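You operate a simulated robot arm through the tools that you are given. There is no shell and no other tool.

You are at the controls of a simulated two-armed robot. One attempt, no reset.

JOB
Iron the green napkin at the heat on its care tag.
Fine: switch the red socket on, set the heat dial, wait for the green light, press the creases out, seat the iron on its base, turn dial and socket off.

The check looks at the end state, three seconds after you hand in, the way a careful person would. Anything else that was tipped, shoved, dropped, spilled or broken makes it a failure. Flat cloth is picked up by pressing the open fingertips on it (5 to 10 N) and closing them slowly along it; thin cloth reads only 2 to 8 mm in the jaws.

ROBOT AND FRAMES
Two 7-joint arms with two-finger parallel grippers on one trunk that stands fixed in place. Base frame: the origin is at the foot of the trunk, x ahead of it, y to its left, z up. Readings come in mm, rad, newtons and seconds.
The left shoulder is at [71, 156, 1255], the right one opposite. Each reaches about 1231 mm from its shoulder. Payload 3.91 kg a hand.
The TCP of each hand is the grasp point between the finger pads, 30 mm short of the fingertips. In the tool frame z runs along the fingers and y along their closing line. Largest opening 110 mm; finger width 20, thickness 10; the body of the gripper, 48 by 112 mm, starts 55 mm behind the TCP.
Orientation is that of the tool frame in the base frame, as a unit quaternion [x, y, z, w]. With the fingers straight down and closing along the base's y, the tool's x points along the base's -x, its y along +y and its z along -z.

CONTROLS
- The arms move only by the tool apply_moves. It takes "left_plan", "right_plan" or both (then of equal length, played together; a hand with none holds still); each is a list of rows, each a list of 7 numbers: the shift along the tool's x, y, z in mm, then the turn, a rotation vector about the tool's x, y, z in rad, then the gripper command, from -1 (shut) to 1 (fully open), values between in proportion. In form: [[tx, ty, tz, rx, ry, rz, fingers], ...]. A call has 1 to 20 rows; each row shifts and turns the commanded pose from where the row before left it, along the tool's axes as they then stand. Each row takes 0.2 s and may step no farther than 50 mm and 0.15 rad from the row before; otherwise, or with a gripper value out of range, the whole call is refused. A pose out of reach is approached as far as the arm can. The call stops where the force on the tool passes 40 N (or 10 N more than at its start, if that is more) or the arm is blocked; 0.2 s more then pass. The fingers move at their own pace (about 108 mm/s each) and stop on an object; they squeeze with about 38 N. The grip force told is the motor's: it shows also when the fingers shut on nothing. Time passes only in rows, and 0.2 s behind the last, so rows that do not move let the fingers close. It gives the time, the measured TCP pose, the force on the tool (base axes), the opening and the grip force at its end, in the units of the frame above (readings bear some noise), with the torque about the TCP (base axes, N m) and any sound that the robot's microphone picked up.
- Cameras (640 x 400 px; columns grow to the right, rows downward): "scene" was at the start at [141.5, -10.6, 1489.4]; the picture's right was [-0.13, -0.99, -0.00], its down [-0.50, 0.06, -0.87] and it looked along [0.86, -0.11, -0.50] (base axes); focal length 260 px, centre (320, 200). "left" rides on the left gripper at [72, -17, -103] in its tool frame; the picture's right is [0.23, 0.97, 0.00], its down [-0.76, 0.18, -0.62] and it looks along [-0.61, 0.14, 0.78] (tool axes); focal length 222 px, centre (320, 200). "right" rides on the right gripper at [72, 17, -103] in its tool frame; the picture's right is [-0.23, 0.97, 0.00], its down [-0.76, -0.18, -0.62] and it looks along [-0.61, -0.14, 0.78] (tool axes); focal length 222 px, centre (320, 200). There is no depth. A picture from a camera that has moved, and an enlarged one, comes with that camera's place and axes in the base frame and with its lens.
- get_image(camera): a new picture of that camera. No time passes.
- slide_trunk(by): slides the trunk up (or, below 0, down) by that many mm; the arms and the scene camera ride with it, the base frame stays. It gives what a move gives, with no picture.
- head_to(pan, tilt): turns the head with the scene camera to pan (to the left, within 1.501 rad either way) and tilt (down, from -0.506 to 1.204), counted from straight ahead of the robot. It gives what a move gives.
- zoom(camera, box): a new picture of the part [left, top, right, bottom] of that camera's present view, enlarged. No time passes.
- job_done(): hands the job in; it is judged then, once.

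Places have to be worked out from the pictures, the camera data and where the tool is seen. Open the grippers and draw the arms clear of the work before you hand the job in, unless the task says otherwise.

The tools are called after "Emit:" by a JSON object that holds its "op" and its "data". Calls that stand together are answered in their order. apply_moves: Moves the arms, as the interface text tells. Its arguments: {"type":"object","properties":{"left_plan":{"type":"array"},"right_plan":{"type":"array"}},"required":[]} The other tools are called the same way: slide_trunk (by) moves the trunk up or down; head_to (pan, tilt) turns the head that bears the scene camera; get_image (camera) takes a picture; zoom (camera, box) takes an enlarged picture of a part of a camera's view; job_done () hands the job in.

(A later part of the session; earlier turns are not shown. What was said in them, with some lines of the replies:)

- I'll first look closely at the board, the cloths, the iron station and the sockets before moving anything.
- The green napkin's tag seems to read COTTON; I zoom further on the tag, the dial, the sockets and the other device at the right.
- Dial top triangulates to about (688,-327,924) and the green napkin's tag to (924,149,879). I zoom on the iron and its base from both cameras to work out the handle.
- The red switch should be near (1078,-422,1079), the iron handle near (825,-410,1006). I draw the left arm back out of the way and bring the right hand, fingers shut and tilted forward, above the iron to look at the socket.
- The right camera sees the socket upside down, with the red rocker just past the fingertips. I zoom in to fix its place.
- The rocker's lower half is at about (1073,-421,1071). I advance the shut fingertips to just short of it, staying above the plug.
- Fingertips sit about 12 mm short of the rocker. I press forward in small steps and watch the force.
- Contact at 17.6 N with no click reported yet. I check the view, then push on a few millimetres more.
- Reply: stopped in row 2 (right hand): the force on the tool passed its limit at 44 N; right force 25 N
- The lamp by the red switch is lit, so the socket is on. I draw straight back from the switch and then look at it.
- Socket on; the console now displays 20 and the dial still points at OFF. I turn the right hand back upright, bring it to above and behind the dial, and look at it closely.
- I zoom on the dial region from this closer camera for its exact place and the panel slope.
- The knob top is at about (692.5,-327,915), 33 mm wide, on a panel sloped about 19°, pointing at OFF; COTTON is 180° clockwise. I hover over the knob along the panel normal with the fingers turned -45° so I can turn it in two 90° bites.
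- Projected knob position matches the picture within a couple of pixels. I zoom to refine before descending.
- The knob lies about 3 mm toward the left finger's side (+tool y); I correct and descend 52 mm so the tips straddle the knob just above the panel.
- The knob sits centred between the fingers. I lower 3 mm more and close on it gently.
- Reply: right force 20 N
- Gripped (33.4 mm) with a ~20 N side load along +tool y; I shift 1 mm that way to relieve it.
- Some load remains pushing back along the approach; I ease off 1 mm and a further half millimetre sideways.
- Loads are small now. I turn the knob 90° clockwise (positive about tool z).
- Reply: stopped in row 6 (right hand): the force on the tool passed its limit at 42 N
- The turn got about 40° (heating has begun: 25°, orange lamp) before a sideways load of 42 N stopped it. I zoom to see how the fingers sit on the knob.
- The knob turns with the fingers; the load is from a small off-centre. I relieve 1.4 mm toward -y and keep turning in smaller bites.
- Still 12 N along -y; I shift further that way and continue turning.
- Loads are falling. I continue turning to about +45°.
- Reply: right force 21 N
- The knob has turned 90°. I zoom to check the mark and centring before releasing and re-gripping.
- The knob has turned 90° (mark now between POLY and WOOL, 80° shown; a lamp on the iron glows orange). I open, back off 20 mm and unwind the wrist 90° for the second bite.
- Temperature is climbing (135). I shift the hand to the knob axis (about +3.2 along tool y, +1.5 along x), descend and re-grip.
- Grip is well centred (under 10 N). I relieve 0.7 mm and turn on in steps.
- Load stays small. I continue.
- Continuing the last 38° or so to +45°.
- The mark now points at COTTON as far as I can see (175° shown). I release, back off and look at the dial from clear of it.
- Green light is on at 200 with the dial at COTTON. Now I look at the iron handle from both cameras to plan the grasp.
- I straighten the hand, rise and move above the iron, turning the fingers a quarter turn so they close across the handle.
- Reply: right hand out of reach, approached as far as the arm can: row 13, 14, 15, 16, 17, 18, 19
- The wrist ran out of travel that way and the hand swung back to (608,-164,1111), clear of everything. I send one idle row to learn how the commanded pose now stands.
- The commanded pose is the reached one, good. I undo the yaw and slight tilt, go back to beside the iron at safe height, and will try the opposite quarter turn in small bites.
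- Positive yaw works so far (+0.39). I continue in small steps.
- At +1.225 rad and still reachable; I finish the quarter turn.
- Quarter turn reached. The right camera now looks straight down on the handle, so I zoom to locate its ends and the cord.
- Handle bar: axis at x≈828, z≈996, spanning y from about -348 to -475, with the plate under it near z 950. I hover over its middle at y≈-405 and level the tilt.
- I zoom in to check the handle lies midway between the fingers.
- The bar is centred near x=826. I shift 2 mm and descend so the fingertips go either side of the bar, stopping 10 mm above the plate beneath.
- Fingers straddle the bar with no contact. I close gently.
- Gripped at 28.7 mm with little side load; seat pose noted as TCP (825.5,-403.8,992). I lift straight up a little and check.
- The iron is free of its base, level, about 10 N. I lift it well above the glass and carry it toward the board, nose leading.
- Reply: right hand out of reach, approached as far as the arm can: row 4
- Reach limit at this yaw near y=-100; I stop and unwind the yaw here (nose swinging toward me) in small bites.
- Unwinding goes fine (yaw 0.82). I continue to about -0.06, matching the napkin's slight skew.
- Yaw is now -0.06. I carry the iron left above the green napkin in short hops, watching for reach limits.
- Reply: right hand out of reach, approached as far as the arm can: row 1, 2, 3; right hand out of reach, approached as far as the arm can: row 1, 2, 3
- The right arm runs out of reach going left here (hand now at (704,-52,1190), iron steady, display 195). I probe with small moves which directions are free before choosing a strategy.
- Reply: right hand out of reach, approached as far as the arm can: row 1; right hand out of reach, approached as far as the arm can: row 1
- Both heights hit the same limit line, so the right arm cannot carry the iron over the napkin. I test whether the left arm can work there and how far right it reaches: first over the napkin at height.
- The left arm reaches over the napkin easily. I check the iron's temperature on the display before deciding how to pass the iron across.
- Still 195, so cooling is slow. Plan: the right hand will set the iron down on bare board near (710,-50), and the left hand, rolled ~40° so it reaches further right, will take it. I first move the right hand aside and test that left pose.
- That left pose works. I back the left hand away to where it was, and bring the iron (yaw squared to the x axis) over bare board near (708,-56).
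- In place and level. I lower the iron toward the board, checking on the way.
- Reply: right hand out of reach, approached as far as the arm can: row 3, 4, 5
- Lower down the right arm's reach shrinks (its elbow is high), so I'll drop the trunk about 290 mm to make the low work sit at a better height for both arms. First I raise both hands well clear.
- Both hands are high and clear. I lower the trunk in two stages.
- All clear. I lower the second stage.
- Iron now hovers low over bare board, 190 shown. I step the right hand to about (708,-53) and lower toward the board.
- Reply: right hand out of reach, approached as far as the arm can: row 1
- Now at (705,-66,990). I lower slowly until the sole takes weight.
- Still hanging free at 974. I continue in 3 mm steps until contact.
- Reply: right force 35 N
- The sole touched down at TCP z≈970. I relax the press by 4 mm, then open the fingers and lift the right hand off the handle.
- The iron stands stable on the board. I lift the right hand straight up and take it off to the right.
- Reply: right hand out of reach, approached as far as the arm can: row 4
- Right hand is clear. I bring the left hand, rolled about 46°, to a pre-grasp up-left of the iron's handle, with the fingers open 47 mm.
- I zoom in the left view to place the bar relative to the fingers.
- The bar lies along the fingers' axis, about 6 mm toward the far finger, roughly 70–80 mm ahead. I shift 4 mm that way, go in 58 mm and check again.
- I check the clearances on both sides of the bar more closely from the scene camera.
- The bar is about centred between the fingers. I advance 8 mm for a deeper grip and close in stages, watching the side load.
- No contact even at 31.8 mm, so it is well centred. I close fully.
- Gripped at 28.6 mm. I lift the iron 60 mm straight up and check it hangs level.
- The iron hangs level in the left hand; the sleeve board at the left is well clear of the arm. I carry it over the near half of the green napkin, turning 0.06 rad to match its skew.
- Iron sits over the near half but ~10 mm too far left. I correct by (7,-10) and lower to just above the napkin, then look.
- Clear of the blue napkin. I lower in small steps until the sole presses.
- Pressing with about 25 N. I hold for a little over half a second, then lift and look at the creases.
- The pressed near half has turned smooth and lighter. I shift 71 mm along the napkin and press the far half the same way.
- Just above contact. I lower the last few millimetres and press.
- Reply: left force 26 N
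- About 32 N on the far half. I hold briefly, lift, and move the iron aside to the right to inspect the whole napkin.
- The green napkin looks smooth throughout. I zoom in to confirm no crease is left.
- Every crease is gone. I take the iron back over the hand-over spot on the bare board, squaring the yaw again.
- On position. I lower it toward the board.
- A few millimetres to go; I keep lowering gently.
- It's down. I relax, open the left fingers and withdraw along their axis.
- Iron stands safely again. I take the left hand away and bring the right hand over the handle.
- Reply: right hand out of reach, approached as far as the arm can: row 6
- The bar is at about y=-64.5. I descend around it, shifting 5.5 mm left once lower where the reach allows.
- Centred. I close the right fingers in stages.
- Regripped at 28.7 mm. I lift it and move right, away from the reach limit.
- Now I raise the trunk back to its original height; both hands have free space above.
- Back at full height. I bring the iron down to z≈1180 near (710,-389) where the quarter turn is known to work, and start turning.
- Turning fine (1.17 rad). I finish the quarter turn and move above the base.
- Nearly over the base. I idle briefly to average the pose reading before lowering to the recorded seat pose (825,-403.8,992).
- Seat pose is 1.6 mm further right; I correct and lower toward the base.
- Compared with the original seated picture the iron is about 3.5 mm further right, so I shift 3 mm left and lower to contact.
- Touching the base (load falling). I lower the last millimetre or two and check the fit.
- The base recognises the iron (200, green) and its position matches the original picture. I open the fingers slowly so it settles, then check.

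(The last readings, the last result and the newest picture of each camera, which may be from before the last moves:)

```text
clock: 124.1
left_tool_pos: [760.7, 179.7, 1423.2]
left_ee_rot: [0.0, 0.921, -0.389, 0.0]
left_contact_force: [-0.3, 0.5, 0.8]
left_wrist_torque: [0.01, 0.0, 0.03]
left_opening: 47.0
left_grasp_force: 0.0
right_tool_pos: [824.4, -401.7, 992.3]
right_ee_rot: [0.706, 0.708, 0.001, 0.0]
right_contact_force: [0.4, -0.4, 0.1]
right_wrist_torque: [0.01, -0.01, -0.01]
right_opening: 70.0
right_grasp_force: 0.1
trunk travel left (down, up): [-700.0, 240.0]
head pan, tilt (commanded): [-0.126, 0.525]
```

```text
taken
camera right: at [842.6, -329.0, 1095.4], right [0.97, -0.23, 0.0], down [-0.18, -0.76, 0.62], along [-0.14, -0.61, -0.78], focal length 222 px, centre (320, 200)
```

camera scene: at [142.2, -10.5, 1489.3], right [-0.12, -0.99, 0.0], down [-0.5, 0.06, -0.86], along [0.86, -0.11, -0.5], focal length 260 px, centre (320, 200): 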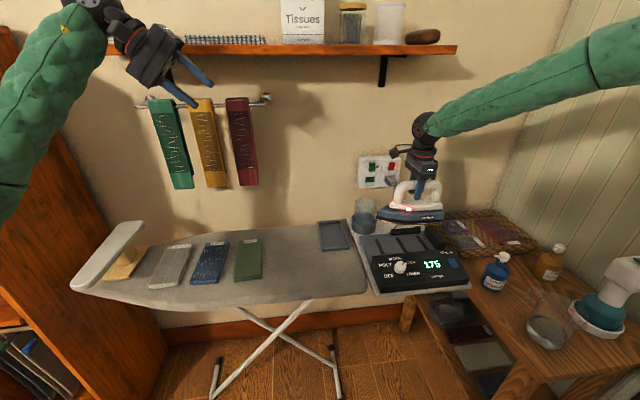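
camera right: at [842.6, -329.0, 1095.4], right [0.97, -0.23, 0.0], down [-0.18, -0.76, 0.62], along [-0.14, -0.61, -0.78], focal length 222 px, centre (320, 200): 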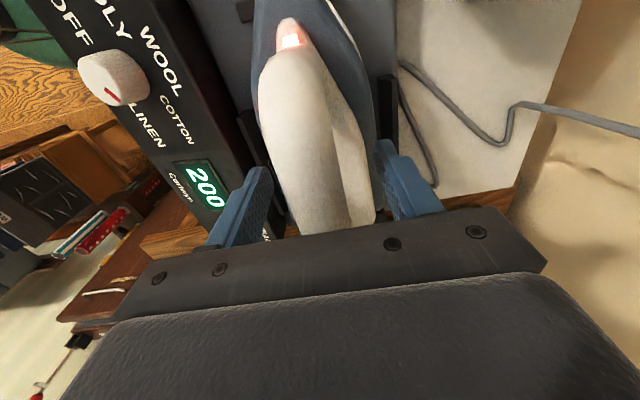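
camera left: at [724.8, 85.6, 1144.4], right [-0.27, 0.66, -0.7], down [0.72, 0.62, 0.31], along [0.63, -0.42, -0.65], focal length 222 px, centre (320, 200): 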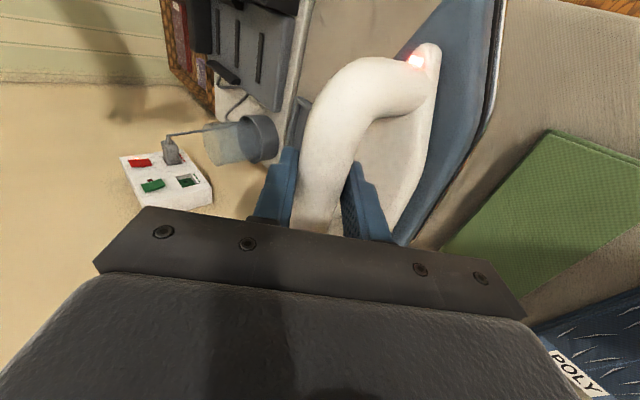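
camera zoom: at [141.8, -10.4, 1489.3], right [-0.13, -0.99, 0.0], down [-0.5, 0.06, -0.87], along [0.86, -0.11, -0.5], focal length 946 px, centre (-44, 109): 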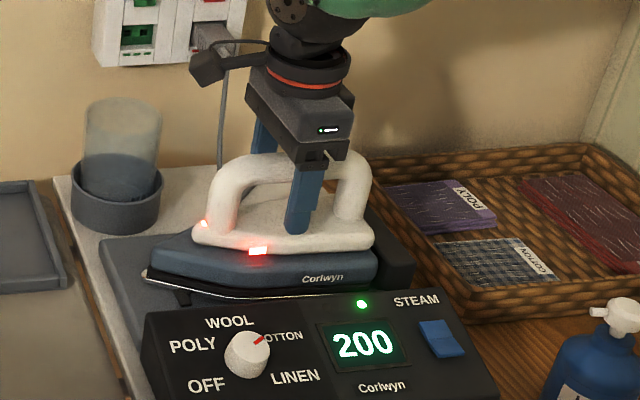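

The iron is seated as it was originally. I lift the right hand off and move it back over the console, then unwind the yaw.

Emit:
{"op": "apply_moves", "data": {"right_plan": [[0, 0, -40, 0, 0, 0, 0.27], [0, 0, -40, 0, 0, 0, 0.27], [0, 0, -40, 0, 0, 0, 0.27], [14.4, -34.8, 0, 0, 0, 0, 0.27], [14.4, -34.8, 0, 0, 0, 0, 0.27], [14.4, -34.8, 0, 0, 0, 0, 0.27], [14.4, -34.8, 0, 0, 0, 0, 0.27], [14.4, -34.8, 0, 0, 0, 0, 0.27], [0, 0, 0, 0, 0, -0.14, 0.27], [0, 0, 0, 0, 0, -0.14, 0.27], [0, 0, 0, 0, 0, -0.14, 0.27]]}}

Emit:
{"op": "apply_moves", "data": {"right_plan": [[0, 0, 0, 0, 0, -0.14, 0.27], [0, 0, 0, 0, 0, -0.14, 0.27], [0, 0, 0, 0, 0, -0.14, 0.27], [0, 0, 0, 0, 0, -0.14, 0.27]]}}

Emit:
{"op": "apply_moves", "data": {"right_plan": [[0, 0, 0, 0, 0, -0.14, 0.27], [0, 0, 0, 0, 0, -0.14, 0.27], [0, 0, 0, 0, 0, -0.14, 0.27], [0, 0, 0, 0, 0, -0.14, -0.09], [0, 0, 0, 0, 0, 0, -0.09]]}}

```text
clock: 126.5
left_tool_pos: [761.6, 180.4, 1421.9]
left_ee_rot: [0.0, 0.921, -0.389, 0.001]
left_contact_force: [0.3, 0.3, -0.5]
left_wrist_torque: [0.02, 0.0, -0.02]
left_opening: 46.7
left_grasp_force: 0.0
right_tool_pos: [650.9, -330.6, 1111.4]
right_ee_rot: [0.543, 0.84, 0.001, 0.0]
right_contact_force: [0.5, -0.6, -0.2]
right_wrist_torque: [0.01, 0.02, 0.0]
right_opening: 69.7
right_grasp_force: 0.1
trunk travel left (down, up): [-700.0, 240.0]
head pan, tilt (commanded): [-0.126, 0.525]
```

```text
clock: 127.5
left_tool_pos: [761.5, 180.0, 1423.2]
left_ee_rot: [0.001, 0.921, -0.389, 0.0]
left_contact_force: [-0.9, -0.4, -0.4]
left_wrist_torque: [-0.01, -0.02, -0.03]
left_opening: 46.8
left_grasp_force: 0.0
right_tool_pos: [649.9, -329.0, 1111.3]
right_ee_rot: [0.29, 0.957, 0.001, 0.001]
right_contact_force: [0.0, 0.7, 0.6]
right_wrist_torque: [0.0, 0.0, 0.0]
right_opening: 69.8
right_grasp_force: 0.0
trunk travel left (down, up): [-700.0, 240.0]
head pan, tilt (commanded): [-0.126, 0.525]
```

```text
clock: 128.7
left_tool_pos: [761.3, 181.0, 1422.0]
left_ee_rot: [0.0, 0.921, -0.389, -0.001]
left_contact_force: [0.8, 0.2, 0.4]
left_wrist_torque: [0.0, -0.05, -0.01]
left_opening: 46.8
left_grasp_force: 0.0
right_tool_pos: [650.5, -329.8, 1113.1]
right_ee_rot: [0.014, 1.0, 0.001, 0.001]
right_contact_force: [1.2, -0.4, 0.2]
right_wrist_torque: [0.01, -0.03, 0.01]
right_opening: 49.9
right_grasp_force: 0.1
trunk travel left (down, up): [-700.0, 240.0]
head pan, tilt (commanded): [-0.126, 0.525]
```

I square the yaw, descend to the hover pose above the knob, pitch to the panel and turn the fingers +45°.

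Emit:
{"op": "apply_moves", "data": {"right_plan": [[0, 0, 0, 0, 0, -0.028, -0.09], [-4.6, 0.7, 42, 0, 0, 0, -0.09], [-4.6, 0.7, 42, 0, 0, 0, -0.09], [-4.6, 0.7, 42, 0, 0, 0, -0.09], [0, 0, 0, 0, -0.11, 0, -0.09], [0, 0, 0, 0, -0.11, 0, -0.09], [0, 0, 0, 0, -0.11, 0, -0.09], [0, 0, 0, 0, 0, 0.131, -0.09], [0, 0, 0, 0, 0, 0.131, -0.09], [0, 0, 0, 0, 0, 0.131, -0.09], [0, 0, 0, 0, 0, 0.131, -0.09], [0, 0, 0, 0, 0, 0.131, -0.09], [0, 0, 0, 0, 0, 0.131, -0.09], [0, 0, 0, 0, 0, 0, -0.09]]}}

Emit:
{"op": "zoom", "data": {"camera": "right", "box": [230, 80, 430, 220]}}

Emit:
{"op": "zoom", "data": {"camera": "scene", "box": [350, 200, 480, 300]}}

```text
clock: 131.7
left_tool_pos: [760.4, 180.8, 1422.8]
left_ee_rot: [0.0, 0.921, -0.389, -0.001]
left_contact_force: [-0.4, -0.1, -0.9]
left_wrist_torque: [-0.01, -0.02, 0.01]
left_opening: 46.7
left_grasp_force: 0.0
right_tool_pos: [664.6, -328.2, 986.6]
right_ee_rot: [0.381, 0.91, 0.064, 0.152]
right_contact_force: [-0.1, -0.3, 0.6]
right_wrist_torque: [0.01, -0.02, 0.0]
right_opening: 50.1
right_grasp_force: 0.0
trunk travel left (down, up): [-700.0, 240.0]
head pan, tilt (commanded): [-0.126, 0.525]
```

```text
2.86 times, centred on (330, 150) of right
camera zoom: at [595.2, -263.9, 1071.3], right [0.81, 0.52, 0.28], down [0.18, -0.67, 0.72], along [0.56, -0.53, -0.63], focal length 635 px, centre (291, 343)
```

zoom: 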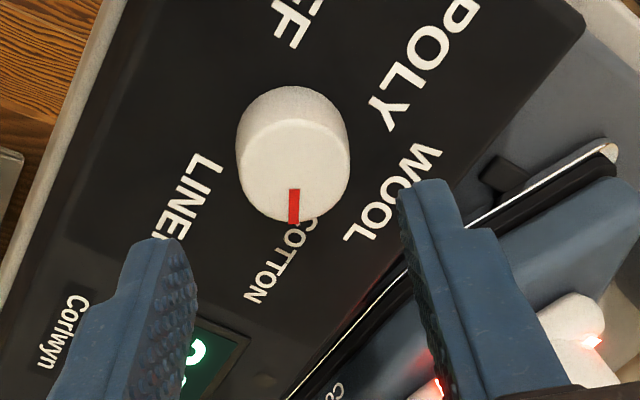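

```text
4.00 times, centred on (415, 250) of scene
camera zoom: at [141.7, -10.2, 1489.4], right [-0.13, -0.99, 0.0], down [-0.5, 0.06, -0.87], along [0.86, -0.11, -0.5], focal length 1041 px, centre (-60, 0)
```

zoom: 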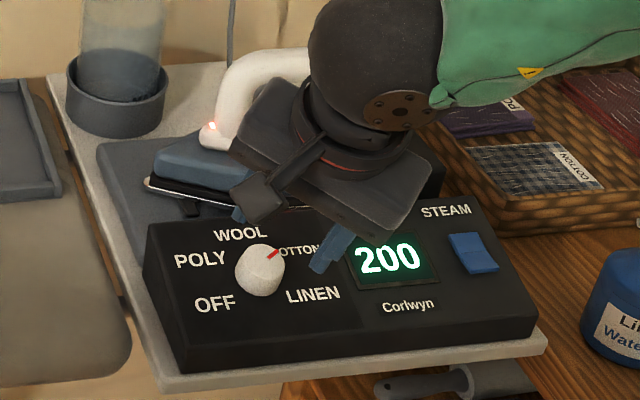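

The knob is well centred. I nudge 1 mm and descend onto it, then grip.

Emit:
{"op": "apply_moves", "data": {"right_plan": [[1, 1, 15, 0, 0, 0, -0.09], [0, 0, 15, 0, 0, 0, -0.09], [0, 0, 12, 0, 0, 0, -0.09], [0, 0, 8, 0, 0, 0, -0.09], [0, 0, 5, 0, 0, 0, -0.09], [0, 0, 0, 0, 0, 0, -0.28], [0, 0, 0, 0, 0, 0, -0.37], [0, 0, 0, 0, 0, 0, -0.42], [0, 0, 0, 0, 0, 0, -0.6], [0, 0, 0, 0, 0, 0, -0.6]]}}

Emit:
{"op": "zoom", "data": {"camera": "right", "box": [230, 80, 430, 220]}}

```text
clock: 133.9
left_tool_pos: [761.3, 179.9, 1421.5]
left_ee_rot: [0.0, 0.921, -0.389, 0.001]
left_contact_force: [-0.4, 0.5, 0.7]
left_wrist_torque: [0.03, -0.01, 0.0]
left_opening: 46.8
left_grasp_force: 0.2
right_tool_pos: [682.0, -326.6, 935.4]
right_ee_rot: [0.379, 0.911, 0.063, 0.152]
right_contact_force: [-6.6, -4.6, -3.2]
right_wrist_torque: [-0.49, 0.01, -0.17]
right_opening: 33.0
right_grasp_force: 45.2
trunk travel left (down, up): [-700.0, 240.0]
head pan, tilt (commanded): [-0.126, 0.525]
```

```text
2.86 times, centred on (330, 150) of right
camera zoom: at [612.5, -262.9, 1018.8], right [0.81, 0.52, 0.28], down [0.19, -0.67, 0.72], along [0.56, -0.53, -0.63], focal length 635 px, centre (291, 343)
```

zoom: 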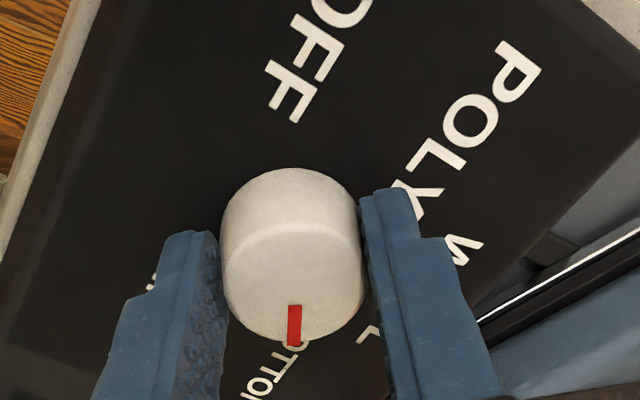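

Gripped with a small load. I relieve 0.7 mm and turn counter-clockwise in steps.

Emit:
{"op": "apply_moves", "data": {"right_plan": [[0, -0.7, 0, 0, 0, 0, -0.6], [0, 0, 0, 0, 0, -0.1, -0.6], [0, 0, 0, 0, 0, -0.1, -0.6], [0, 0, 0, 0, 0, -0.1, -0.6], [0, 0, 0, 0, 0, -0.1, -0.6], [0, 0, 0, 0, 0, -0.1, -0.6]]}}

Emit:
{"op": "apply_moves", "data": {"right_plan": [[0, 0, 0, 0, 0, -0.1, -0.6], [0, 0, 0, 0, 0, -0.1, -0.6], [0, 0, 0, 0, 0, -0.1, -0.6], [0, 0, 0, 0, 0, -0.1, -0.6], [0, 0, 0, 0, 0, -0.1, -0.6]]}}

```text
clock: 135.3
left_tool_pos: [761.9, 179.4, 1422.1]
left_ee_rot: [-0.001, 0.921, -0.389, 0.0]
left_contact_force: [1.2, 0.9, 0.5]
left_wrist_torque: [0.05, 0.0, 0.03]
left_opening: 46.8
left_grasp_force: 0.0
right_tool_pos: [682.0, -327.8, 933.9]
right_ee_rot: [0.142, 0.976, 0.024, 0.163]
right_contact_force: [-5.4, -5.3, -1.6]
right_wrist_torque: [-0.44, 0.64, -0.1]
right_opening: 32.9
right_grasp_force: 45.2
trunk travel left (down, up): [-700.0, 240.0]
head pan, tilt (commanded): [-0.126, 0.525]
```

```text
clock: 136.5
left_tool_pos: [761.2, 180.4, 1422.4]
left_ee_rot: [-0.001, 0.921, -0.389, 0.0]
left_contact_force: [-1.3, 0.0, 0.3]
left_wrist_torque: [-0.02, 0.01, 0.01]
left_opening: 46.8
left_grasp_force: 0.1
right_tool_pos: [681.4, -328.9, 934.7]
right_ee_rot: [-0.104, 0.981, -0.017, 0.165]
right_contact_force: [-2.0, -7.3, 0.9]
right_wrist_torque: [-0.36, 0.28, -0.05]
right_opening: 32.9
right_grasp_force: 45.0
trunk travel left (down, up): [-700.0, 240.0]
head pan, tilt (commanded): [-0.126, 0.525]
```

Loads are small. I finish this first 90°.

Emit:
{"op": "apply_moves", "data": {"right_plan": [[0, -0.4, 0, 0, 0, -0.096, -0.6], [0, 0, 0, 0, 0, -0.096, -0.6], [0, 0, 0, 0, 0, -0.096, -0.6], [0, 0, 0, 0, 0, -0.096, -0.6], [0, 0, 0, 0, 0, -0.096, -0.6], [0, 0, 0, 0, 0, -0.096, -0.6], [0, 0, 0, 0, 0, 0, -0.6]]}}

Emit:
{"op": "zoom", "data": {"camera": "scene", "box": [350, 200, 480, 300]}}

```text
clock: 138.1
left_tool_pos: [760.7, 180.7, 1423.5]
left_ee_rot: [0.0, 0.921, -0.39, -0.001]
left_contact_force: [0.9, -0.5, 0.0]
left_wrist_torque: [-0.02, -0.01, 0.01]
left_opening: 46.8
left_grasp_force: 0.1
right_tool_pos: [682.5, -327.1, 934.3]
right_ee_rot: [-0.379, 0.911, -0.063, 0.152]
right_contact_force: [-6.0, -0.8, 0.4]
right_wrist_torque: [0.84, -0.55, 0.26]
right_opening: 33.1
right_grasp_force: 45.1
trunk travel left (down, up): [-700.0, 240.0]
head pan, tilt (commanded): [-0.126, 0.525]
```

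```text
4.00 times, centred on (415, 250) of scene
camera zoom: at [141.1, -10.3, 1489.4], right [-0.12, -0.99, 0.0], down [-0.5, 0.06, -0.87], along [0.86, -0.11, -0.5], focal length 1041 px, centre (-60, 0)
```

zoom: 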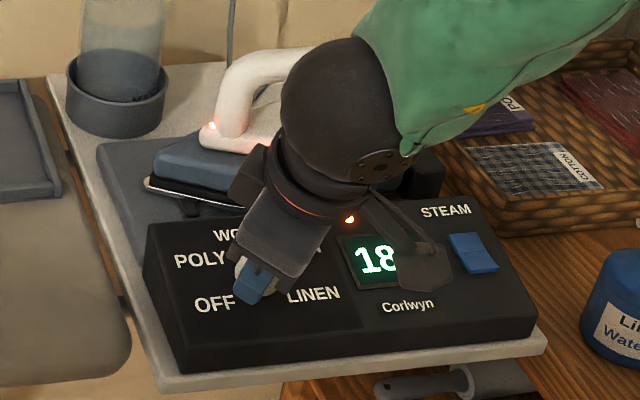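

First 90° done. I release, back off 20 mm, rewind the wrist +90° and re-grip.

Emit:
{"op": "apply_moves", "data": {"right_plan": [[0, 0, 0, 0, 0, 0, -0.3], [0, 0, 0, 0, 0, 0, -0.09], [0, 0, -10, 0, 0, 0, -0.09], [0, 0, -10, 0, 0, 0, -0.09], [0, 0, 0, 0, 0, 0.1431, -0.09], [0, 0, 0, 0, 0, 0.1431, -0.09], [0, 0, 0, 0, 0, 0.1431, -0.09], [0, 0, 0, 0, 0, 0.1431, -0.09], [0, 0, 0, 0, 0, 0.1431, -0.09], [0, 0, 0, 0, 0, 0.1431, -0.09], [0, 0, 0, 0, 0, 0.1431, -0.09], [0, 0, 0, 0, 0, 0.1431, -0.09], [0, 0, 0, 0, 0, 0.1431, -0.09], [0, 0, 0, 0, 0, 0.1431, -0.09], [0, 0, 0, 0, 0, 0.1431, -0.09], [0, 0, 0, 0, 0, 0, -0.09]]}}

Emit:
{"op": "zoom", "data": {"camera": "right", "box": [230, 80, 430, 220]}}

```text
clock: 141.5
left_tool_pos: [762.5, 179.9, 1422.1]
left_ee_rot: [0.0, 0.921, -0.39, 0.0]
left_contact_force: [0.5, -0.4, -0.2]
left_wrist_torque: [0.0, 0.0, 0.03]
left_opening: 47.0
left_grasp_force: 0.2
right_tool_pos: [675.1, -326.9, 953.3]
right_ee_rot: [0.38, 0.91, 0.063, 0.152]
right_contact_force: [0.5, 0.9, -0.2]
right_wrist_torque: [0.01, -0.02, -0.01]
right_opening: 50.1
right_grasp_force: 0.1
trunk travel left (down, up): [-700.0, 240.0]
head pan, tilt (commanded): [-0.126, 0.525]
```

```text
2.86 times, centred on (330, 150) of right
camera zoom: at [605.9, -263.3, 1037.8], right [0.8, 0.53, 0.28], down [0.19, -0.67, 0.72], along [0.56, -0.53, -0.63], focal length 635 px, centre (291, 343)
```

zoom: 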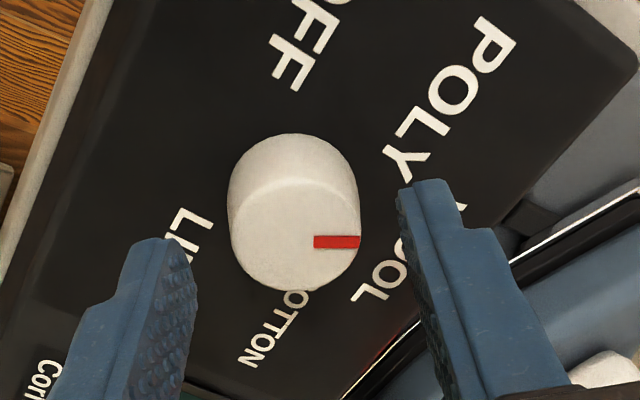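

Knob centred between the fingers, mark between WOOL and POLY. I descend and grip again.

Emit:
{"op": "apply_moves", "data": {"right_plan": [[0, 0, 10, 0, 0, 0, -0.09], [0, 0, 9.5, 0, 0, 0, -0.09], [0, 0, 0, 0, 0, 0, -0.28], [0, 0, 0, 0, 0, 0, -0.37], [0, 0, 0, 0, 0, 0, -0.42], [0, 0, 0, 0, 0, 0, -0.6], [0, 0, 0, 0, 0, 0, -0.6]]}}

```text
clock: 143.1
left_tool_pos: [761.3, 179.5, 1421.7]
left_ee_rot: [0.001, 0.921, -0.389, -0.001]
left_contact_force: [-0.1, 0.0, 0.2]
left_wrist_torque: [0.03, 0.02, 0.01]
left_opening: 47.0
left_grasp_force: 0.0
right_tool_pos: [680.8, -327.2, 934.3]
right_ee_rot: [0.379, 0.91, 0.063, 0.152]
right_contact_force: [-0.7, 0.4, 1.0]
right_wrist_torque: [-0.05, -0.03, -0.04]
right_opening: 33.1
right_grasp_force: 44.4
trunk travel left (down, up): [-700.0, 240.0]
head pan, tilt (commanded): [-0.126, 0.525]
```

Gripped with almost no load. I turn the remaining 90° counter-clockwise to OFF.

Emit:
{"op": "apply_moves", "data": {"right_plan": [[0, 0, 0, 0, 0, -0.1, -0.6], [0, 0, 0, 0, 0, -0.1, -0.6], [0, 0, 0, 0, 0, -0.1, -0.6], [0, 0, 0, 0, 0, -0.1, -0.6], [0, 0, 0, 0, 0, -0.1, -0.6]]}}

Emit:
{"op": "apply_moves", "data": {"right_plan": [[0, 0, 0, 0, 0, -0.1, -0.6], [0, 0, 0, 0, 0, -0.1, -0.6], [0, 0, 0, 0, 0, -0.1, -0.6], [0, 0, 0, 0, 0, -0.1, -0.6], [0, 0, 0, 0, 0, -0.1, -0.6]]}}

Emit:
{"op": "apply_moves", "data": {"right_plan": [[0, 0, 0, 0, 0, -0.1, -0.6], [0, 0, 0, 0, 0, -0.1, -0.6], [0, 0, 0, 0, 0, -0.1, -0.6], [0, 0, 0, 0, 0, -0.1, -0.6], [0, 0, 0, 0, 0, -0.1, -0.6], [0, 0, 0, 0, 0, -0.07, -0.6], [0, 0, 0, 0, 0, 0, -0.6]]}}

Emit:
{"op": "zoom", "data": {"camera": "right", "box": [230, 80, 430, 220]}}

```text
clock: 144.3
left_tool_pos: [760.4, 179.2, 1422.2]
left_ee_rot: [0.0, 0.921, -0.39, -0.001]
left_contact_force: [-0.9, 0.1, 0.1]
left_wrist_torque: [0.01, 0.03, 0.02]
left_opening: 46.8
left_grasp_force: 0.0
right_tool_pos: [682.0, -327.5, 934.9]
right_ee_rot: [0.141, 0.976, 0.023, 0.164]
right_contact_force: [-2.4, -0.1, 4.6]
right_wrist_torque: [0.17, 0.81, 0.06]
right_opening: 33.2
right_grasp_force: 44.9
trunk travel left (down, up): [-700.0, 240.0]
head pan, tilt (commanded): [-0.126, 0.525]
```

```text
clock: 145.5
left_tool_pos: [762.4, 180.5, 1422.3]
left_ee_rot: [-0.001, 0.921, -0.39, 0.0]
left_contact_force: [-0.5, -0.3, 0.3]
left_wrist_torque: [0.01, 0.01, 0.01]
left_opening: 46.8
left_grasp_force: 0.1
right_tool_pos: [681.5, -327.6, 934.5]
right_ee_rot: [-0.106, 0.981, -0.018, 0.164]
right_contact_force: [-3.0, 1.0, 6.8]
right_wrist_torque: [-0.47, 0.46, -0.17]
right_opening: 32.9
right_grasp_force: 45.3
trunk travel left (down, up): [-700.0, 240.0]
head pan, tilt (commanded): [-0.126, 0.525]
```

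```text
clock: 147.1
left_tool_pos: [761.3, 179.8, 1422.5]
left_ee_rot: [0.0, 0.921, -0.389, 0.0]
left_contact_force: [0.3, -0.3, -0.9]
left_wrist_torque: [-0.03, -0.02, -0.04]
left_opening: 46.6
left_grasp_force: 0.1
right_tool_pos: [682.6, -327.2, 935.2]
right_ee_rot: [-0.376, 0.912, -0.064, 0.153]
right_contact_force: [-2.4, 1.3, 1.9]
right_wrist_torque: [0.65, -0.45, 0.25]
right_opening: 32.7
right_grasp_force: 44.4
trunk travel left (down, up): [-700.0, 240.0]
head pan, tilt (commanded): [-0.126, 0.525]
```

```text
2.86 times, centred on (330, 150) of right
camera zoom: at [589.2, -365.7, 1012.1], right [-0.5, 0.85, -0.17], down [0.43, 0.41, 0.81], along [0.76, 0.33, -0.57], focal length 635 px, centre (291, 343)
```

zoom: 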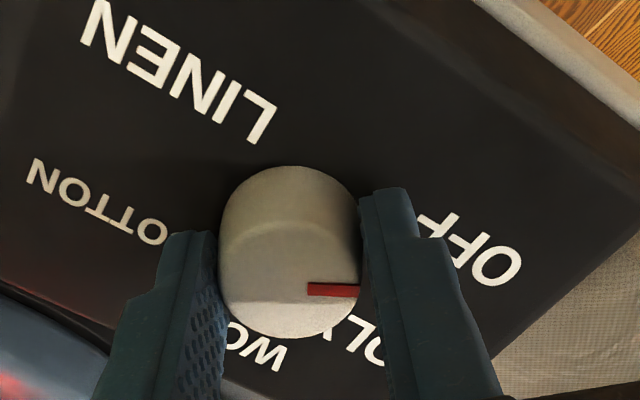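

The mark looks as it did at the start (OFF). I release, back off and check the dial and display.

Emit:
{"op": "apply_moves", "data": {"right_plan": [[0, 0, 0, 0, 0, 0, -0.3], [0, 0, 0, 0, 0, 0, -0.09], [0, 0, -15, 0, 0, 0, -0.09], [0, 0, -25, 0, 0, 0, -0.09], [0, 0, -25, 0, 0, 0.13, -0.09], [0, 0, -25, 0, 0, 0.13, -0.09], [0, 0, -25, 0, 0, 0.13, -0.09], [0, 0, -25, 0, 0, 0.13, -0.09], [0, 0, 0, 0, 0, 0.13, -0.09], [0, 0, 0, 0, 0, 0.132, -0.09], [0, 0, 0, 0, 0, 0, -0.09]]}}

Emit:
{"op": "zoom", "data": {"camera": "right", "box": [180, 60, 420, 220]}}

Emit:
{"op": "zoom", "data": {"camera": "scene", "box": [350, 200, 480, 300]}}

```text
clock: 149.5
left_tool_pos: [761.8, 179.8, 1423.3]
left_ee_rot: [0.0, 0.921, -0.39, 0.0]
left_contact_force: [-0.1, 0.6, 0.3]
left_wrist_torque: [-0.01, -0.01, 0.01]
left_opening: 47.0
left_grasp_force: 0.0
right_tool_pos: [634.9, -326.6, 1066.4]
right_ee_rot: [0.001, 0.986, 0.001, 0.165]
right_contact_force: [0.6, -0.5, 0.1]
right_wrist_torque: [-0.01, -0.02, 0.0]
right_opening: 50.0
right_grasp_force: 0.1
trunk travel left (down, up): [-700.0, 240.0]
head pan, tilt (commanded): [-0.126, 0.525]
```

```text
2.50 times, centred on (300, 140) of right
camera zoom: at [534.4, -309.1, 1141.2], right [0.22, 0.97, 0.07], down [0.52, -0.18, 0.84], along [0.83, -0.14, -0.54], focal length 555 px, centre (370, 350)
```

zoom: 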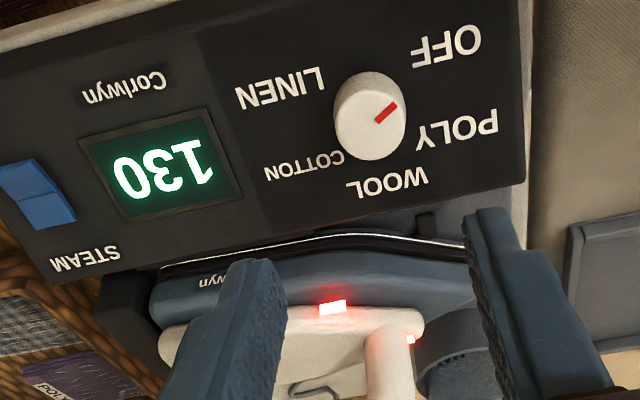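

```text
4.00 times, centred on (415, 250) of scene
camera zoom: at [141.4, -10.2, 1489.4], right [-0.13, -0.99, 0.0], down [-0.5, 0.06, -0.87], along [0.86, -0.11, -0.5], focal length 1041 px, centre (-60, 0)
```

zoom: 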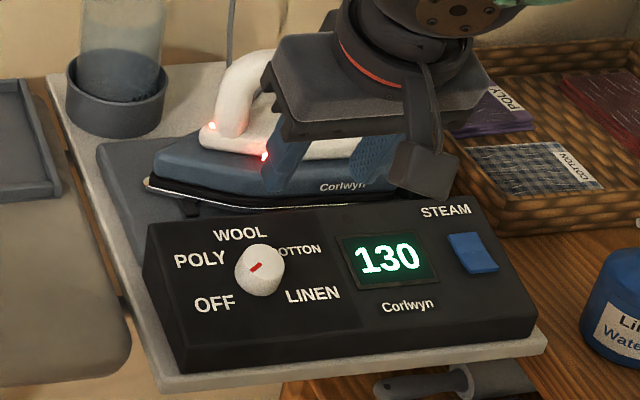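

Dial reads OFF with the lamps out and the temperature falling. Now I bring the shut fingertips, pitched forward, back toward the red switch to press its upper half.

Emit:
{"op": "apply_moves", "data": {"right_plan": [[-38.4, -15.7, -1.6, 0, 0, 0, -1], [-38.4, -15.7, -1.6, 0, 0, 0, -1], [-38.4, -15.7, -1.6, 0, 0, 0, -1], [-38.4, -15.7, -1.6, 0, 0, 0, -1], [-38.4, -15.7, -1.6, 0, 0, 0, -1], [-38.4, -15.7, -1.6, 0, 0, 0, -1], [0, 0, 0, 0, -0.1254, 0, -1], [0, 0, 0, 0, -0.1254, 0, -1], [0, 0, 0, 0, -0.1254, 0, -1], [0, 0, 0, 0, -0.1254, 0, -1], [0, 0, 0, 0, -0.1254, 0, -1], [0, 0, 0, 0, 0, 0, -1]]}}

Emit:
{"op": "zoom", "data": {"camera": "right", "box": [270, 60, 430, 180]}}

Emit:
{"op": "get_image", "data": {"camera": "scene"}}

```text
clock: 152.1
left_tool_pos: [760.7, 181.5, 1420.4]
left_ee_rot: [0.0, 0.921, -0.39, 0.0]
left_contact_force: [-0.2, -0.6, 0.6]
left_wrist_torque: [-0.03, 0.01, -0.01]
left_opening: 46.8
left_grasp_force: 0.0
right_tool_pos: [851.5, -418.7, 1151.4]
right_ee_rot: [0.0, 0.887, -0.001, 0.462]
right_contact_force: [-0.6, 0.4, 0.0]
right_wrist_torque: [0.0, 0.01, -0.03]
right_opening: 0.0
right_grasp_force: 37.9
trunk travel left (down, up): [-700.0, 240.0]
head pan, tilt (commanded): [-0.126, 0.525]
```

```text
3.33 times, centred on (350, 120) of right
camera zoom: at [725.7, -402.0, 1151.8], right [0.13, 0.97, 0.19], down [-0.07, -0.18, 0.98], along [0.99, -0.14, 0.05], focal length 740 px, centre (220, 467)
```

zoom: 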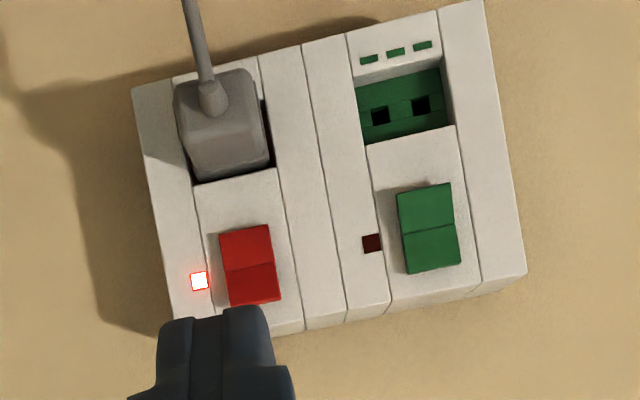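

```text
taken
camera scene: at [141.5, -8.5, 1489.4], right [-0.12, -0.99, 0.0], down [-0.5, 0.06, -0.87], along [0.86, -0.11, -0.5], focal length 260 px, centre (320, 200)
```

scene: 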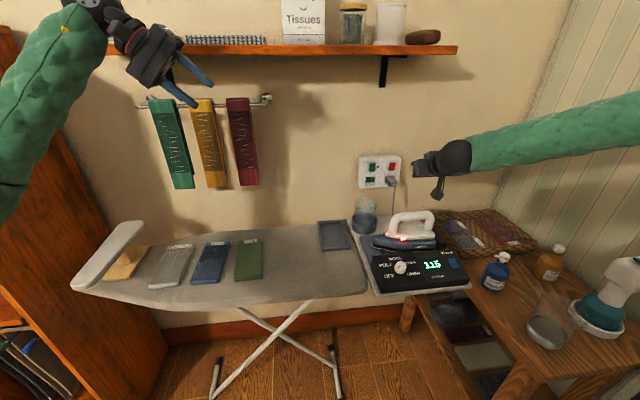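

The lamp is lit and the rocker's upper half now sticks out, centred near (1073,-419.5,1088). I advance to just short of it.

Emit:
{"op": "apply_moves", "data": {"right_plan": [[-11.9, -0.3, 35.2, 0, 0, 0, -1], [-11.9, -0.3, 35.2, 0, 0, 0, -1], [-11.9, -0.3, 35.2, 0, 0, 0, -1], [-11.9, -0.3, 35.2, 0, 0, 0, -1], [-11.9, -0.3, 35.2, 0, 0, 0, -1], [0, 0, 0, 0, 0, 0, -1]]}}

Emit:
{"op": "zoom", "data": {"camera": "right", "box": [230, 50, 430, 200]}}

Emit:
{"op": "zoom", "data": {"camera": "scene", "box": [350, 145, 440, 215]}}

```text
clock: 153.5
left_tool_pos: [761.1, 179.5, 1422.9]
left_ee_rot: [-0.001, 0.921, -0.39, 0.0]
left_contact_force: [0.2, -0.8, 0.0]
left_wrist_torque: [0.03, 0.0, 0.0]
left_opening: 47.2
left_grasp_force: 0.1
right_tool_pos: [1029.0, -424.1, 1097.1]
right_ee_rot: [-0.001, 0.887, 0.001, 0.461]
right_contact_force: [-0.3, -0.3, -0.4]
right_wrist_torque: [0.02, 0.03, -0.04]
right_opening: 0.0
right_grasp_force: 37.4
trunk travel left (down, up): [-700.0, 240.0]
head pan, tilt (commanded): [-0.126, 0.525]
```

```text
2.67 times, centred on (330, 125) of right
camera zoom: at [903.2, -406.2, 1098.5], right [0.13, 0.97, 0.19], down [-0.07, -0.18, 0.98], along [0.99, -0.14, 0.05], focal length 592 px, centre (293, 400)
```

zoom: 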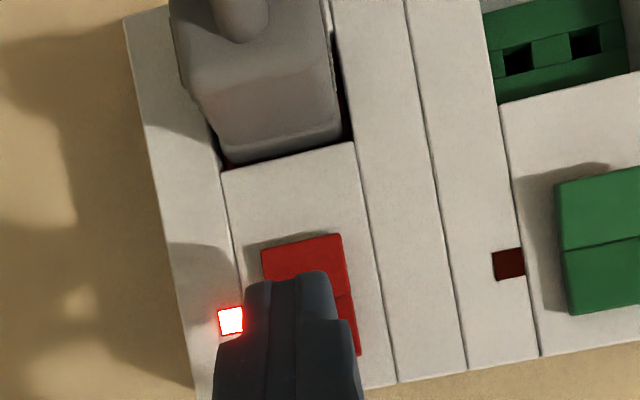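

```text
5.71 times, centred on (395, 180) of scene
camera zoom: at [140.6, -11.2, 1489.5], right [-0.13, -0.99, 0.0], down [-0.5, 0.06, -0.87], along [0.86, -0.11, -0.5], focal length 1487 px, centre (-109, 314)
```

zoom: 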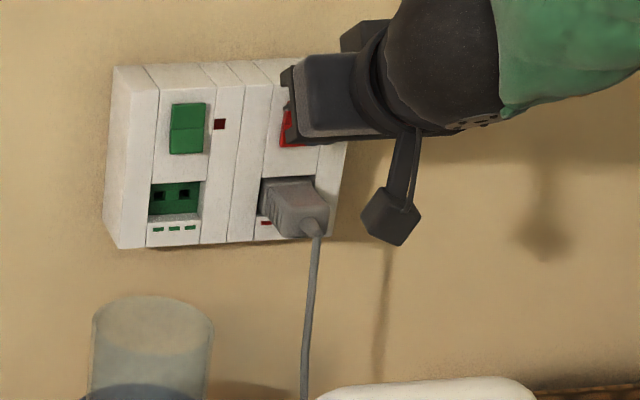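

Fingertips are about 4 mm too far right; I shift over and press forward in small steps.

Emit:
{"op": "apply_moves", "data": {"right_plan": [[0, 3.5, 0, 0, 0, 0, -1], [-1.72, 0, 2.46, 0, 0, 0, -1], [-1.72, 0, 2.46, 0, 0, 0, -1], [-1.72, 0, 2.46, 0, 0, 0, -1], [-1.72, 0, 2.46, 0, 0, 0, -1]]}}

Emit:
{"op": "apply_moves", "data": {"right_plan": [[-1.15, 0, 1.64, 0, 0, 0, -1], [-1.15, 0, 1.64, 0, 0, 0, -1]]}}

```text
clock: 154.7
left_tool_pos: [761.5, 180.2, 1422.7]
left_ee_rot: [0.0, 0.921, -0.389, 0.0]
left_contact_force: [0.2, 0.4, -0.2]
left_wrist_torque: [0.0, 0.01, 0.0]
left_opening: 46.6
left_grasp_force: 0.1
right_tool_pos: [1041.0, -418.6, 1098.5]
right_ee_rot: [0.0, 0.887, 0.0, 0.461]
right_contact_force: [-1.8, 0.5, 2.4]
right_wrist_torque: [0.02, -0.04, -0.01]
right_opening: 0.0
right_grasp_force: 37.3
trunk travel left (down, up): [-700.0, 240.0]
head pan, tilt (commanded): [-0.126, 0.525]
```

```text
clock: 155.3
left_tool_pos: [759.5, 179.7, 1421.9]
left_ee_rot: [0.0, 0.921, -0.389, 0.001]
left_contact_force: [0.0, -0.3, 0.8]
left_wrist_torque: [0.0, 0.02, 0.01]
left_opening: 46.7
left_grasp_force: 0.1
right_tool_pos: [1043.3, -419.3, 1098.6]
right_ee_rot: [0.0, 0.888, 0.0, 0.46]
right_contact_force: [-21.9, 2.5, -2.2]
right_wrist_torque: [0.08, 0.27, 0.09]
right_opening: 0.0
right_grasp_force: 37.6
trunk travel left (down, up): [-700.0, 240.0]
head pan, tilt (commanded): [-0.126, 0.525]
```

Pressing at 22 N. I look whether the lamp went out.

Emit:
{"op": "zoom", "data": {"camera": "right", "box": [230, 50, 430, 200]}}

Emit:
{"op": "zoom", "data": {"camera": "scene", "box": [350, 145, 480, 300]}}

```text
2.67 times, centred on (330, 125) of right
camera zoom: at [917.6, -402.0, 1098.3], right [0.13, 0.97, 0.19], down [-0.07, -0.18, 0.98], along [0.99, -0.14, 0.05], focal length 592 px, centre (293, 400)
```

zoom: 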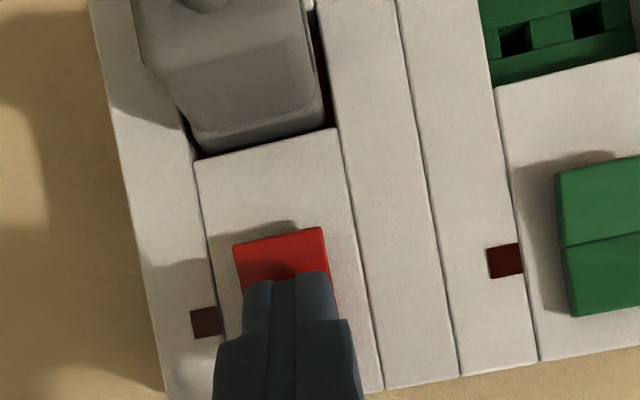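

```text
2.58 times, centred on (415, 222) of scene
camera zoom: at [139.4, -10.2, 1489.5], right [-0.13, -0.99, 0.0], down [-0.5, 0.06, -0.87], along [0.86, -0.11, -0.5], focal length 672 px, centre (75, 142)
```

zoom: 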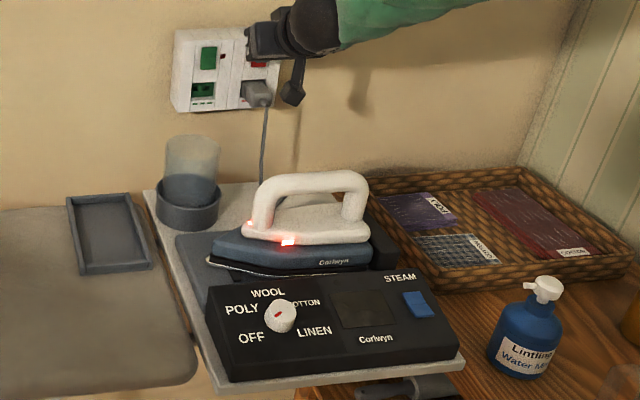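

Lamp and display are off: the socket is switched off. I draw the right hand straight back.

Emit:
{"op": "apply_moves", "data": {"right_plan": [[11.5, 0, -16.4, 0, 0, 0, -1], [11.5, 0, -34.2, 0, 0, 0, -1], [11.5, 0, -34.2, 0, 0, 0, -1], [11.5, 0, -34.2, 0, 0, 0, -1], [11.5, 0, -34.2, 0, 0, 0, -1], [11.5, 0, -34.2, 0, 0, 0, -1], [0, 0, 0, 0, 0, 0, -1]]}}

Emit:
{"op": "zoom", "data": {"camera": "scene", "box": [350, 145, 480, 300]}}

```text
clock: 156.9
left_tool_pos: [763.5, 179.9, 1421.1]
left_ee_rot: [-0.001, 0.921, -0.389, -0.001]
left_contact_force: [0.3, 0.0, 0.3]
left_wrist_torque: [-0.03, -0.03, -0.03]
left_opening: 46.8
left_grasp_force: 0.1
right_tool_pos: [854.4, -419.2, 1147.3]
right_ee_rot: [0.0, 0.888, 0.0, 0.46]
right_contact_force: [-0.4, 0.7, -0.1]
right_wrist_torque: [-0.05, 0.01, 0.0]
right_opening: 0.3
right_grasp_force: 37.5
trunk travel left (down, up): [-700.0, 240.0]
head pan, tilt (commanded): [-0.126, 0.525]
```

```text
2.58 times, centred on (415, 222) of scene
camera zoom: at [142.8, -10.1, 1489.2], right [-0.13, -0.99, 0.0], down [-0.5, 0.06, -0.86], along [0.86, -0.11, -0.5], focal length 672 px, centre (75, 142)
```

zoom: 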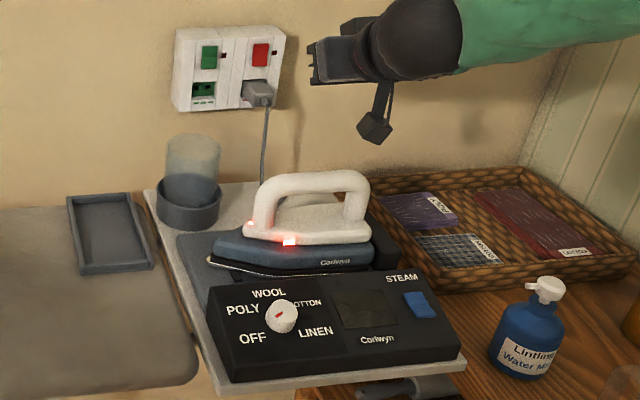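

Everything is off. I return both hands upright, open the grippers and draw the arms back to their resting places.

Emit:
{"op": "apply_moves", "data": {"left_plan": [[0, 0, 0, -0.1337, 0, 0, 0], [0, 0, 0, -0.1337, 0, 0, 0.3], [0, 0, 0, -0.1337, 0, 0, 1], [0, 0, 0, -0.1337, 0, 0, 1], [0, 0, 0, -0.1337, 0, 0, 1], [0, 0, 0, -0.1337, 0, 0, 1], [30.7, 21.4, 14.3, 0, 0, 0, 1], [30.7, 21.4, 14.3, 0, 0, 0, 1], [30.7, 21.4, 14.3, 0, 0, 0, 1], [30.7, 21.4, 14.3, 0, 0, 0, 1], [30.7, 21.4, 14.3, 0, 0, 0, 1], [30.7, 21.4, 14.3, 0, 0, 0, 1], [30.7, 21.4, 14.3, 0, 0, 0, 1], [0, 0, 0, 0, 0, 0, 1], [0, 0, 0, 0, 0, 0, 1], [0, 0, 0, 0, 0, 0, 1]], "right_plan": [[0, 0, 0, 0, 0.137, 0, -1], [0, 0, 0, 0, 0.137, 0, -1], [0, 0, 0, 0, 0.137, 0, -1], [0, 0, 0, 0, 0.137, 0, -1], [0, 0, 0, 0, 0.137, 0, -1], [0, 0, 0, 0, 0.137, 0, -1], [0, 0, 0, 0, 0.135, 0, -1], [41.5, -0.9, -17, 0, 0, 0, -1], [41.5, -0.9, -17, 0, 0, 0, -1], [41.5, -0.9, -17, 0, 0, 0, -1], [41.5, -0.9, -17, 0, 0, 0, -1], [41.5, -0.9, -17, 0, 0, 0, 0], [41.5, -0.9, -17, 0, 0, 0, 1], [41.5, -0.9, -17, 0, 0, 0, 1], [41.5, -0.9, -17, 0, 0, 0, 1], [41.5, -0.9, -17, 0, 0, 0, 1]]}}

Emit:
{"op": "get_image", "data": {"camera": "scene"}}

Emit:
{"op": "get_image", "data": {"camera": "right"}}

```text
clock: 160.3
left_tool_pos: [543.8, 331.0, 1323.1]
left_ee_rot: [0.0, 1.0, 0.001, 0.001]
left_contact_force: [-1.3, -0.1, 0.4]
left_wrist_torque: [0.0, -0.01, -0.02]
left_opening: 110.1
left_grasp_force: 0.0
right_tool_pos: [476.3, -428.3, 1301.2]
right_ee_rot: [0.0, 1.0, -0.001, 0.002]
right_contact_force: [-1.5, -0.3, 0.5]
right_wrist_torque: [0.03, -0.01, 0.02]
right_opening: 110.2
right_grasp_force: 0.0
trunk travel left (down, up): [-700.0, 240.0]
head pan, tilt (commanded): [-0.126, 0.525]
```

```text
taken
camera scene: at [139.2, -11.0, 1489.7], right [-0.12, -0.99, 0.0], down [-0.5, 0.06, -0.87], along [0.86, -0.11, -0.5], focal length 260 px, centre (320, 200)
```

scene: 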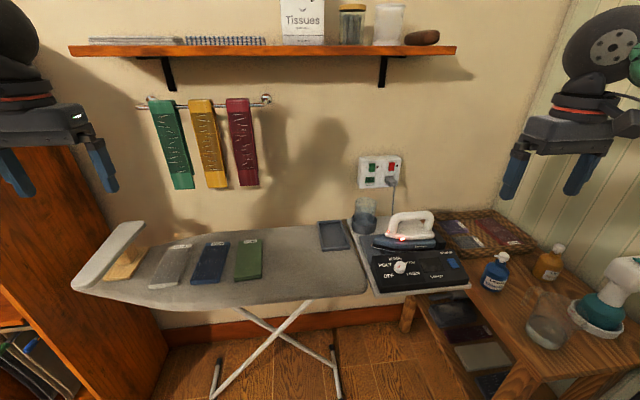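

```text
taken
camera right: at [404.7, -410.5, 1405.3], right [0.23, 0.97, 0.0], down [0.76, -0.18, 0.63], along [0.61, -0.14, -0.78], focal length 222 px, centre (320, 200)
```

right: 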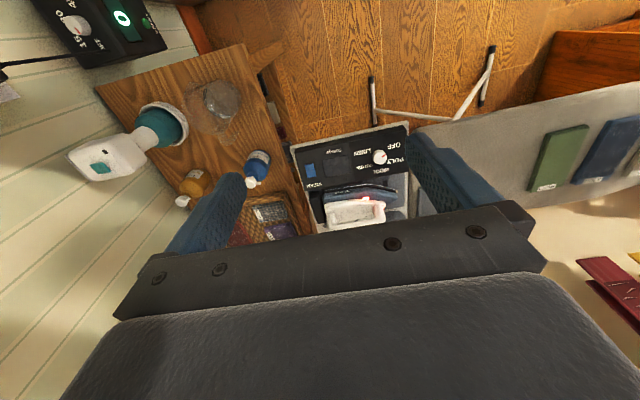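

Arms are back at rest with grippers open. Last close look at the napkin, dial, iron seat and socket before handing in.

Emit:
{"op": "zoom", "data": {"camera": "scene", "box": [140, 200, 360, 320]}}

Emit:
{"op": "zoom", "data": {"camera": "scene", "box": [340, 140, 480, 300]}}

Emit:
{"op": "zoom", "data": {"camera": "right", "box": [280, 110, 440, 240]}}

Emit:
{"op": "zoom", "data": {"camera": "right", "box": [500, 90, 640, 220]}}

```text
2.91 times, centred on (250, 260) of scene
camera zoom: at [139.2, -11.0, 1489.7], right [-0.12, -0.99, 0.0], down [-0.5, 0.06, -0.87], along [0.86, -0.11, -0.5], focal length 757 px, centre (524, 26)
```

zoom: 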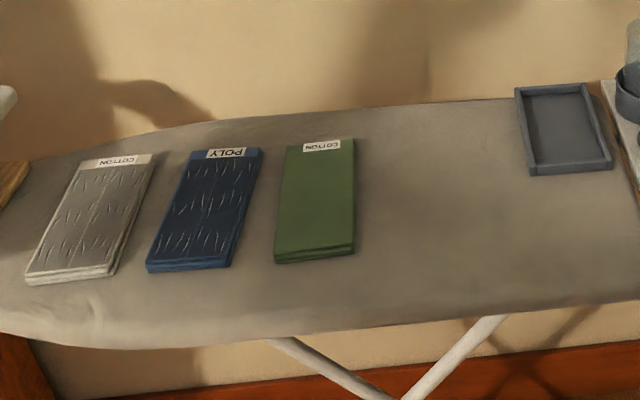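

```text
2.50 times, centred on (410, 220) of scene
camera zoom: at [139.2, -11.0, 1489.7], right [-0.12, -0.99, 0.0], down [-0.5, 0.06, -0.87], along [0.86, -0.11, -0.5], focal length 650 px, centre (95, 150)
```

zoom: 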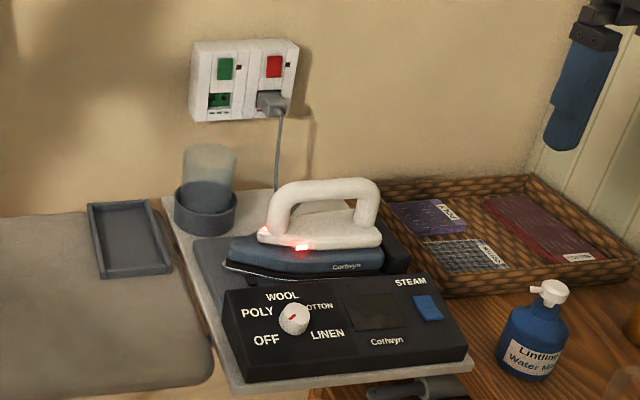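

```text
3.08 times, centred on (360, 175) of right
camera zoom: at [404.7, -410.5, 1405.3], right [0.23, 0.97, 0.0], down [0.76, -0.18, 0.63], along [0.61, -0.14, -0.78], focal length 684 px, centre (197, 277)
```

zoom: 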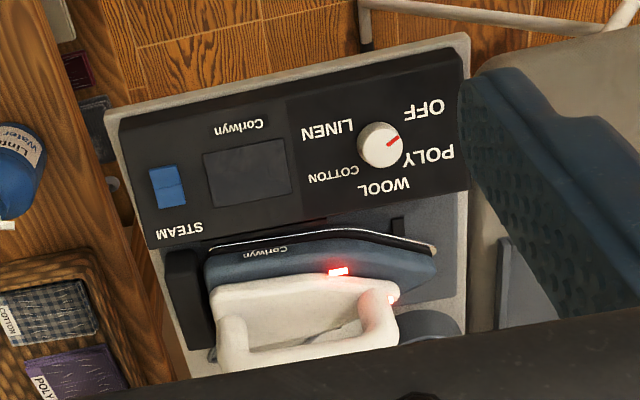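

```text
3.08 times, centred on (570, 155) of right
camera zoom: at [404.7, -410.5, 1405.3], right [0.23, 0.97, 0.0], down [0.76, -0.18, 0.63], along [0.61, -0.14, -0.78], focal length 684 px, centre (-449, 338)
```

zoom: 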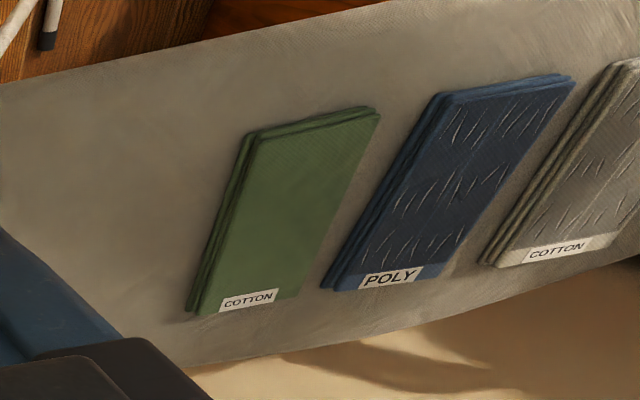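

The green napkin is smooth in every view, with no scorch marks or visible movement. The iron is on its base in its original place, the dial is at OFF, the red socket is off with its lamp dark, and nothing else has moved. Handing in.

Emit:
{"op": "job_done", "data": {}}

```text
The job is handed in.
```

The green napkin is ironed at the COTTON setting on its care tag, and every crease I could see is gone. I've handed the job in; no verdict has come back yet.

- **Heat:** I switched the red socket on and set the dial to COTTON. I took the iron off its base once the green light came on at 200. By the time I pressed the napkin, the display read about 185.
- **Ironing:** Neither arm can reach both the base and the napkin, so I passed the iron from the right hand to the left across a bare patch of the board. It stood face down there briefly, both before and after ironing, and I saw no mark afterwards.
- **Shut-down:** The iron is back on its base in its original position. The dial is at OFF, and the red socket is off with its lamp dark. The iron's own red light was still lit at the end, most likely a sign that it is still hot.
- **Surroundings:** Nothing else looked moved or marked in the final pictures. Both grippers are open, the arms are clear of the work, and the trunk is back at its starting height.
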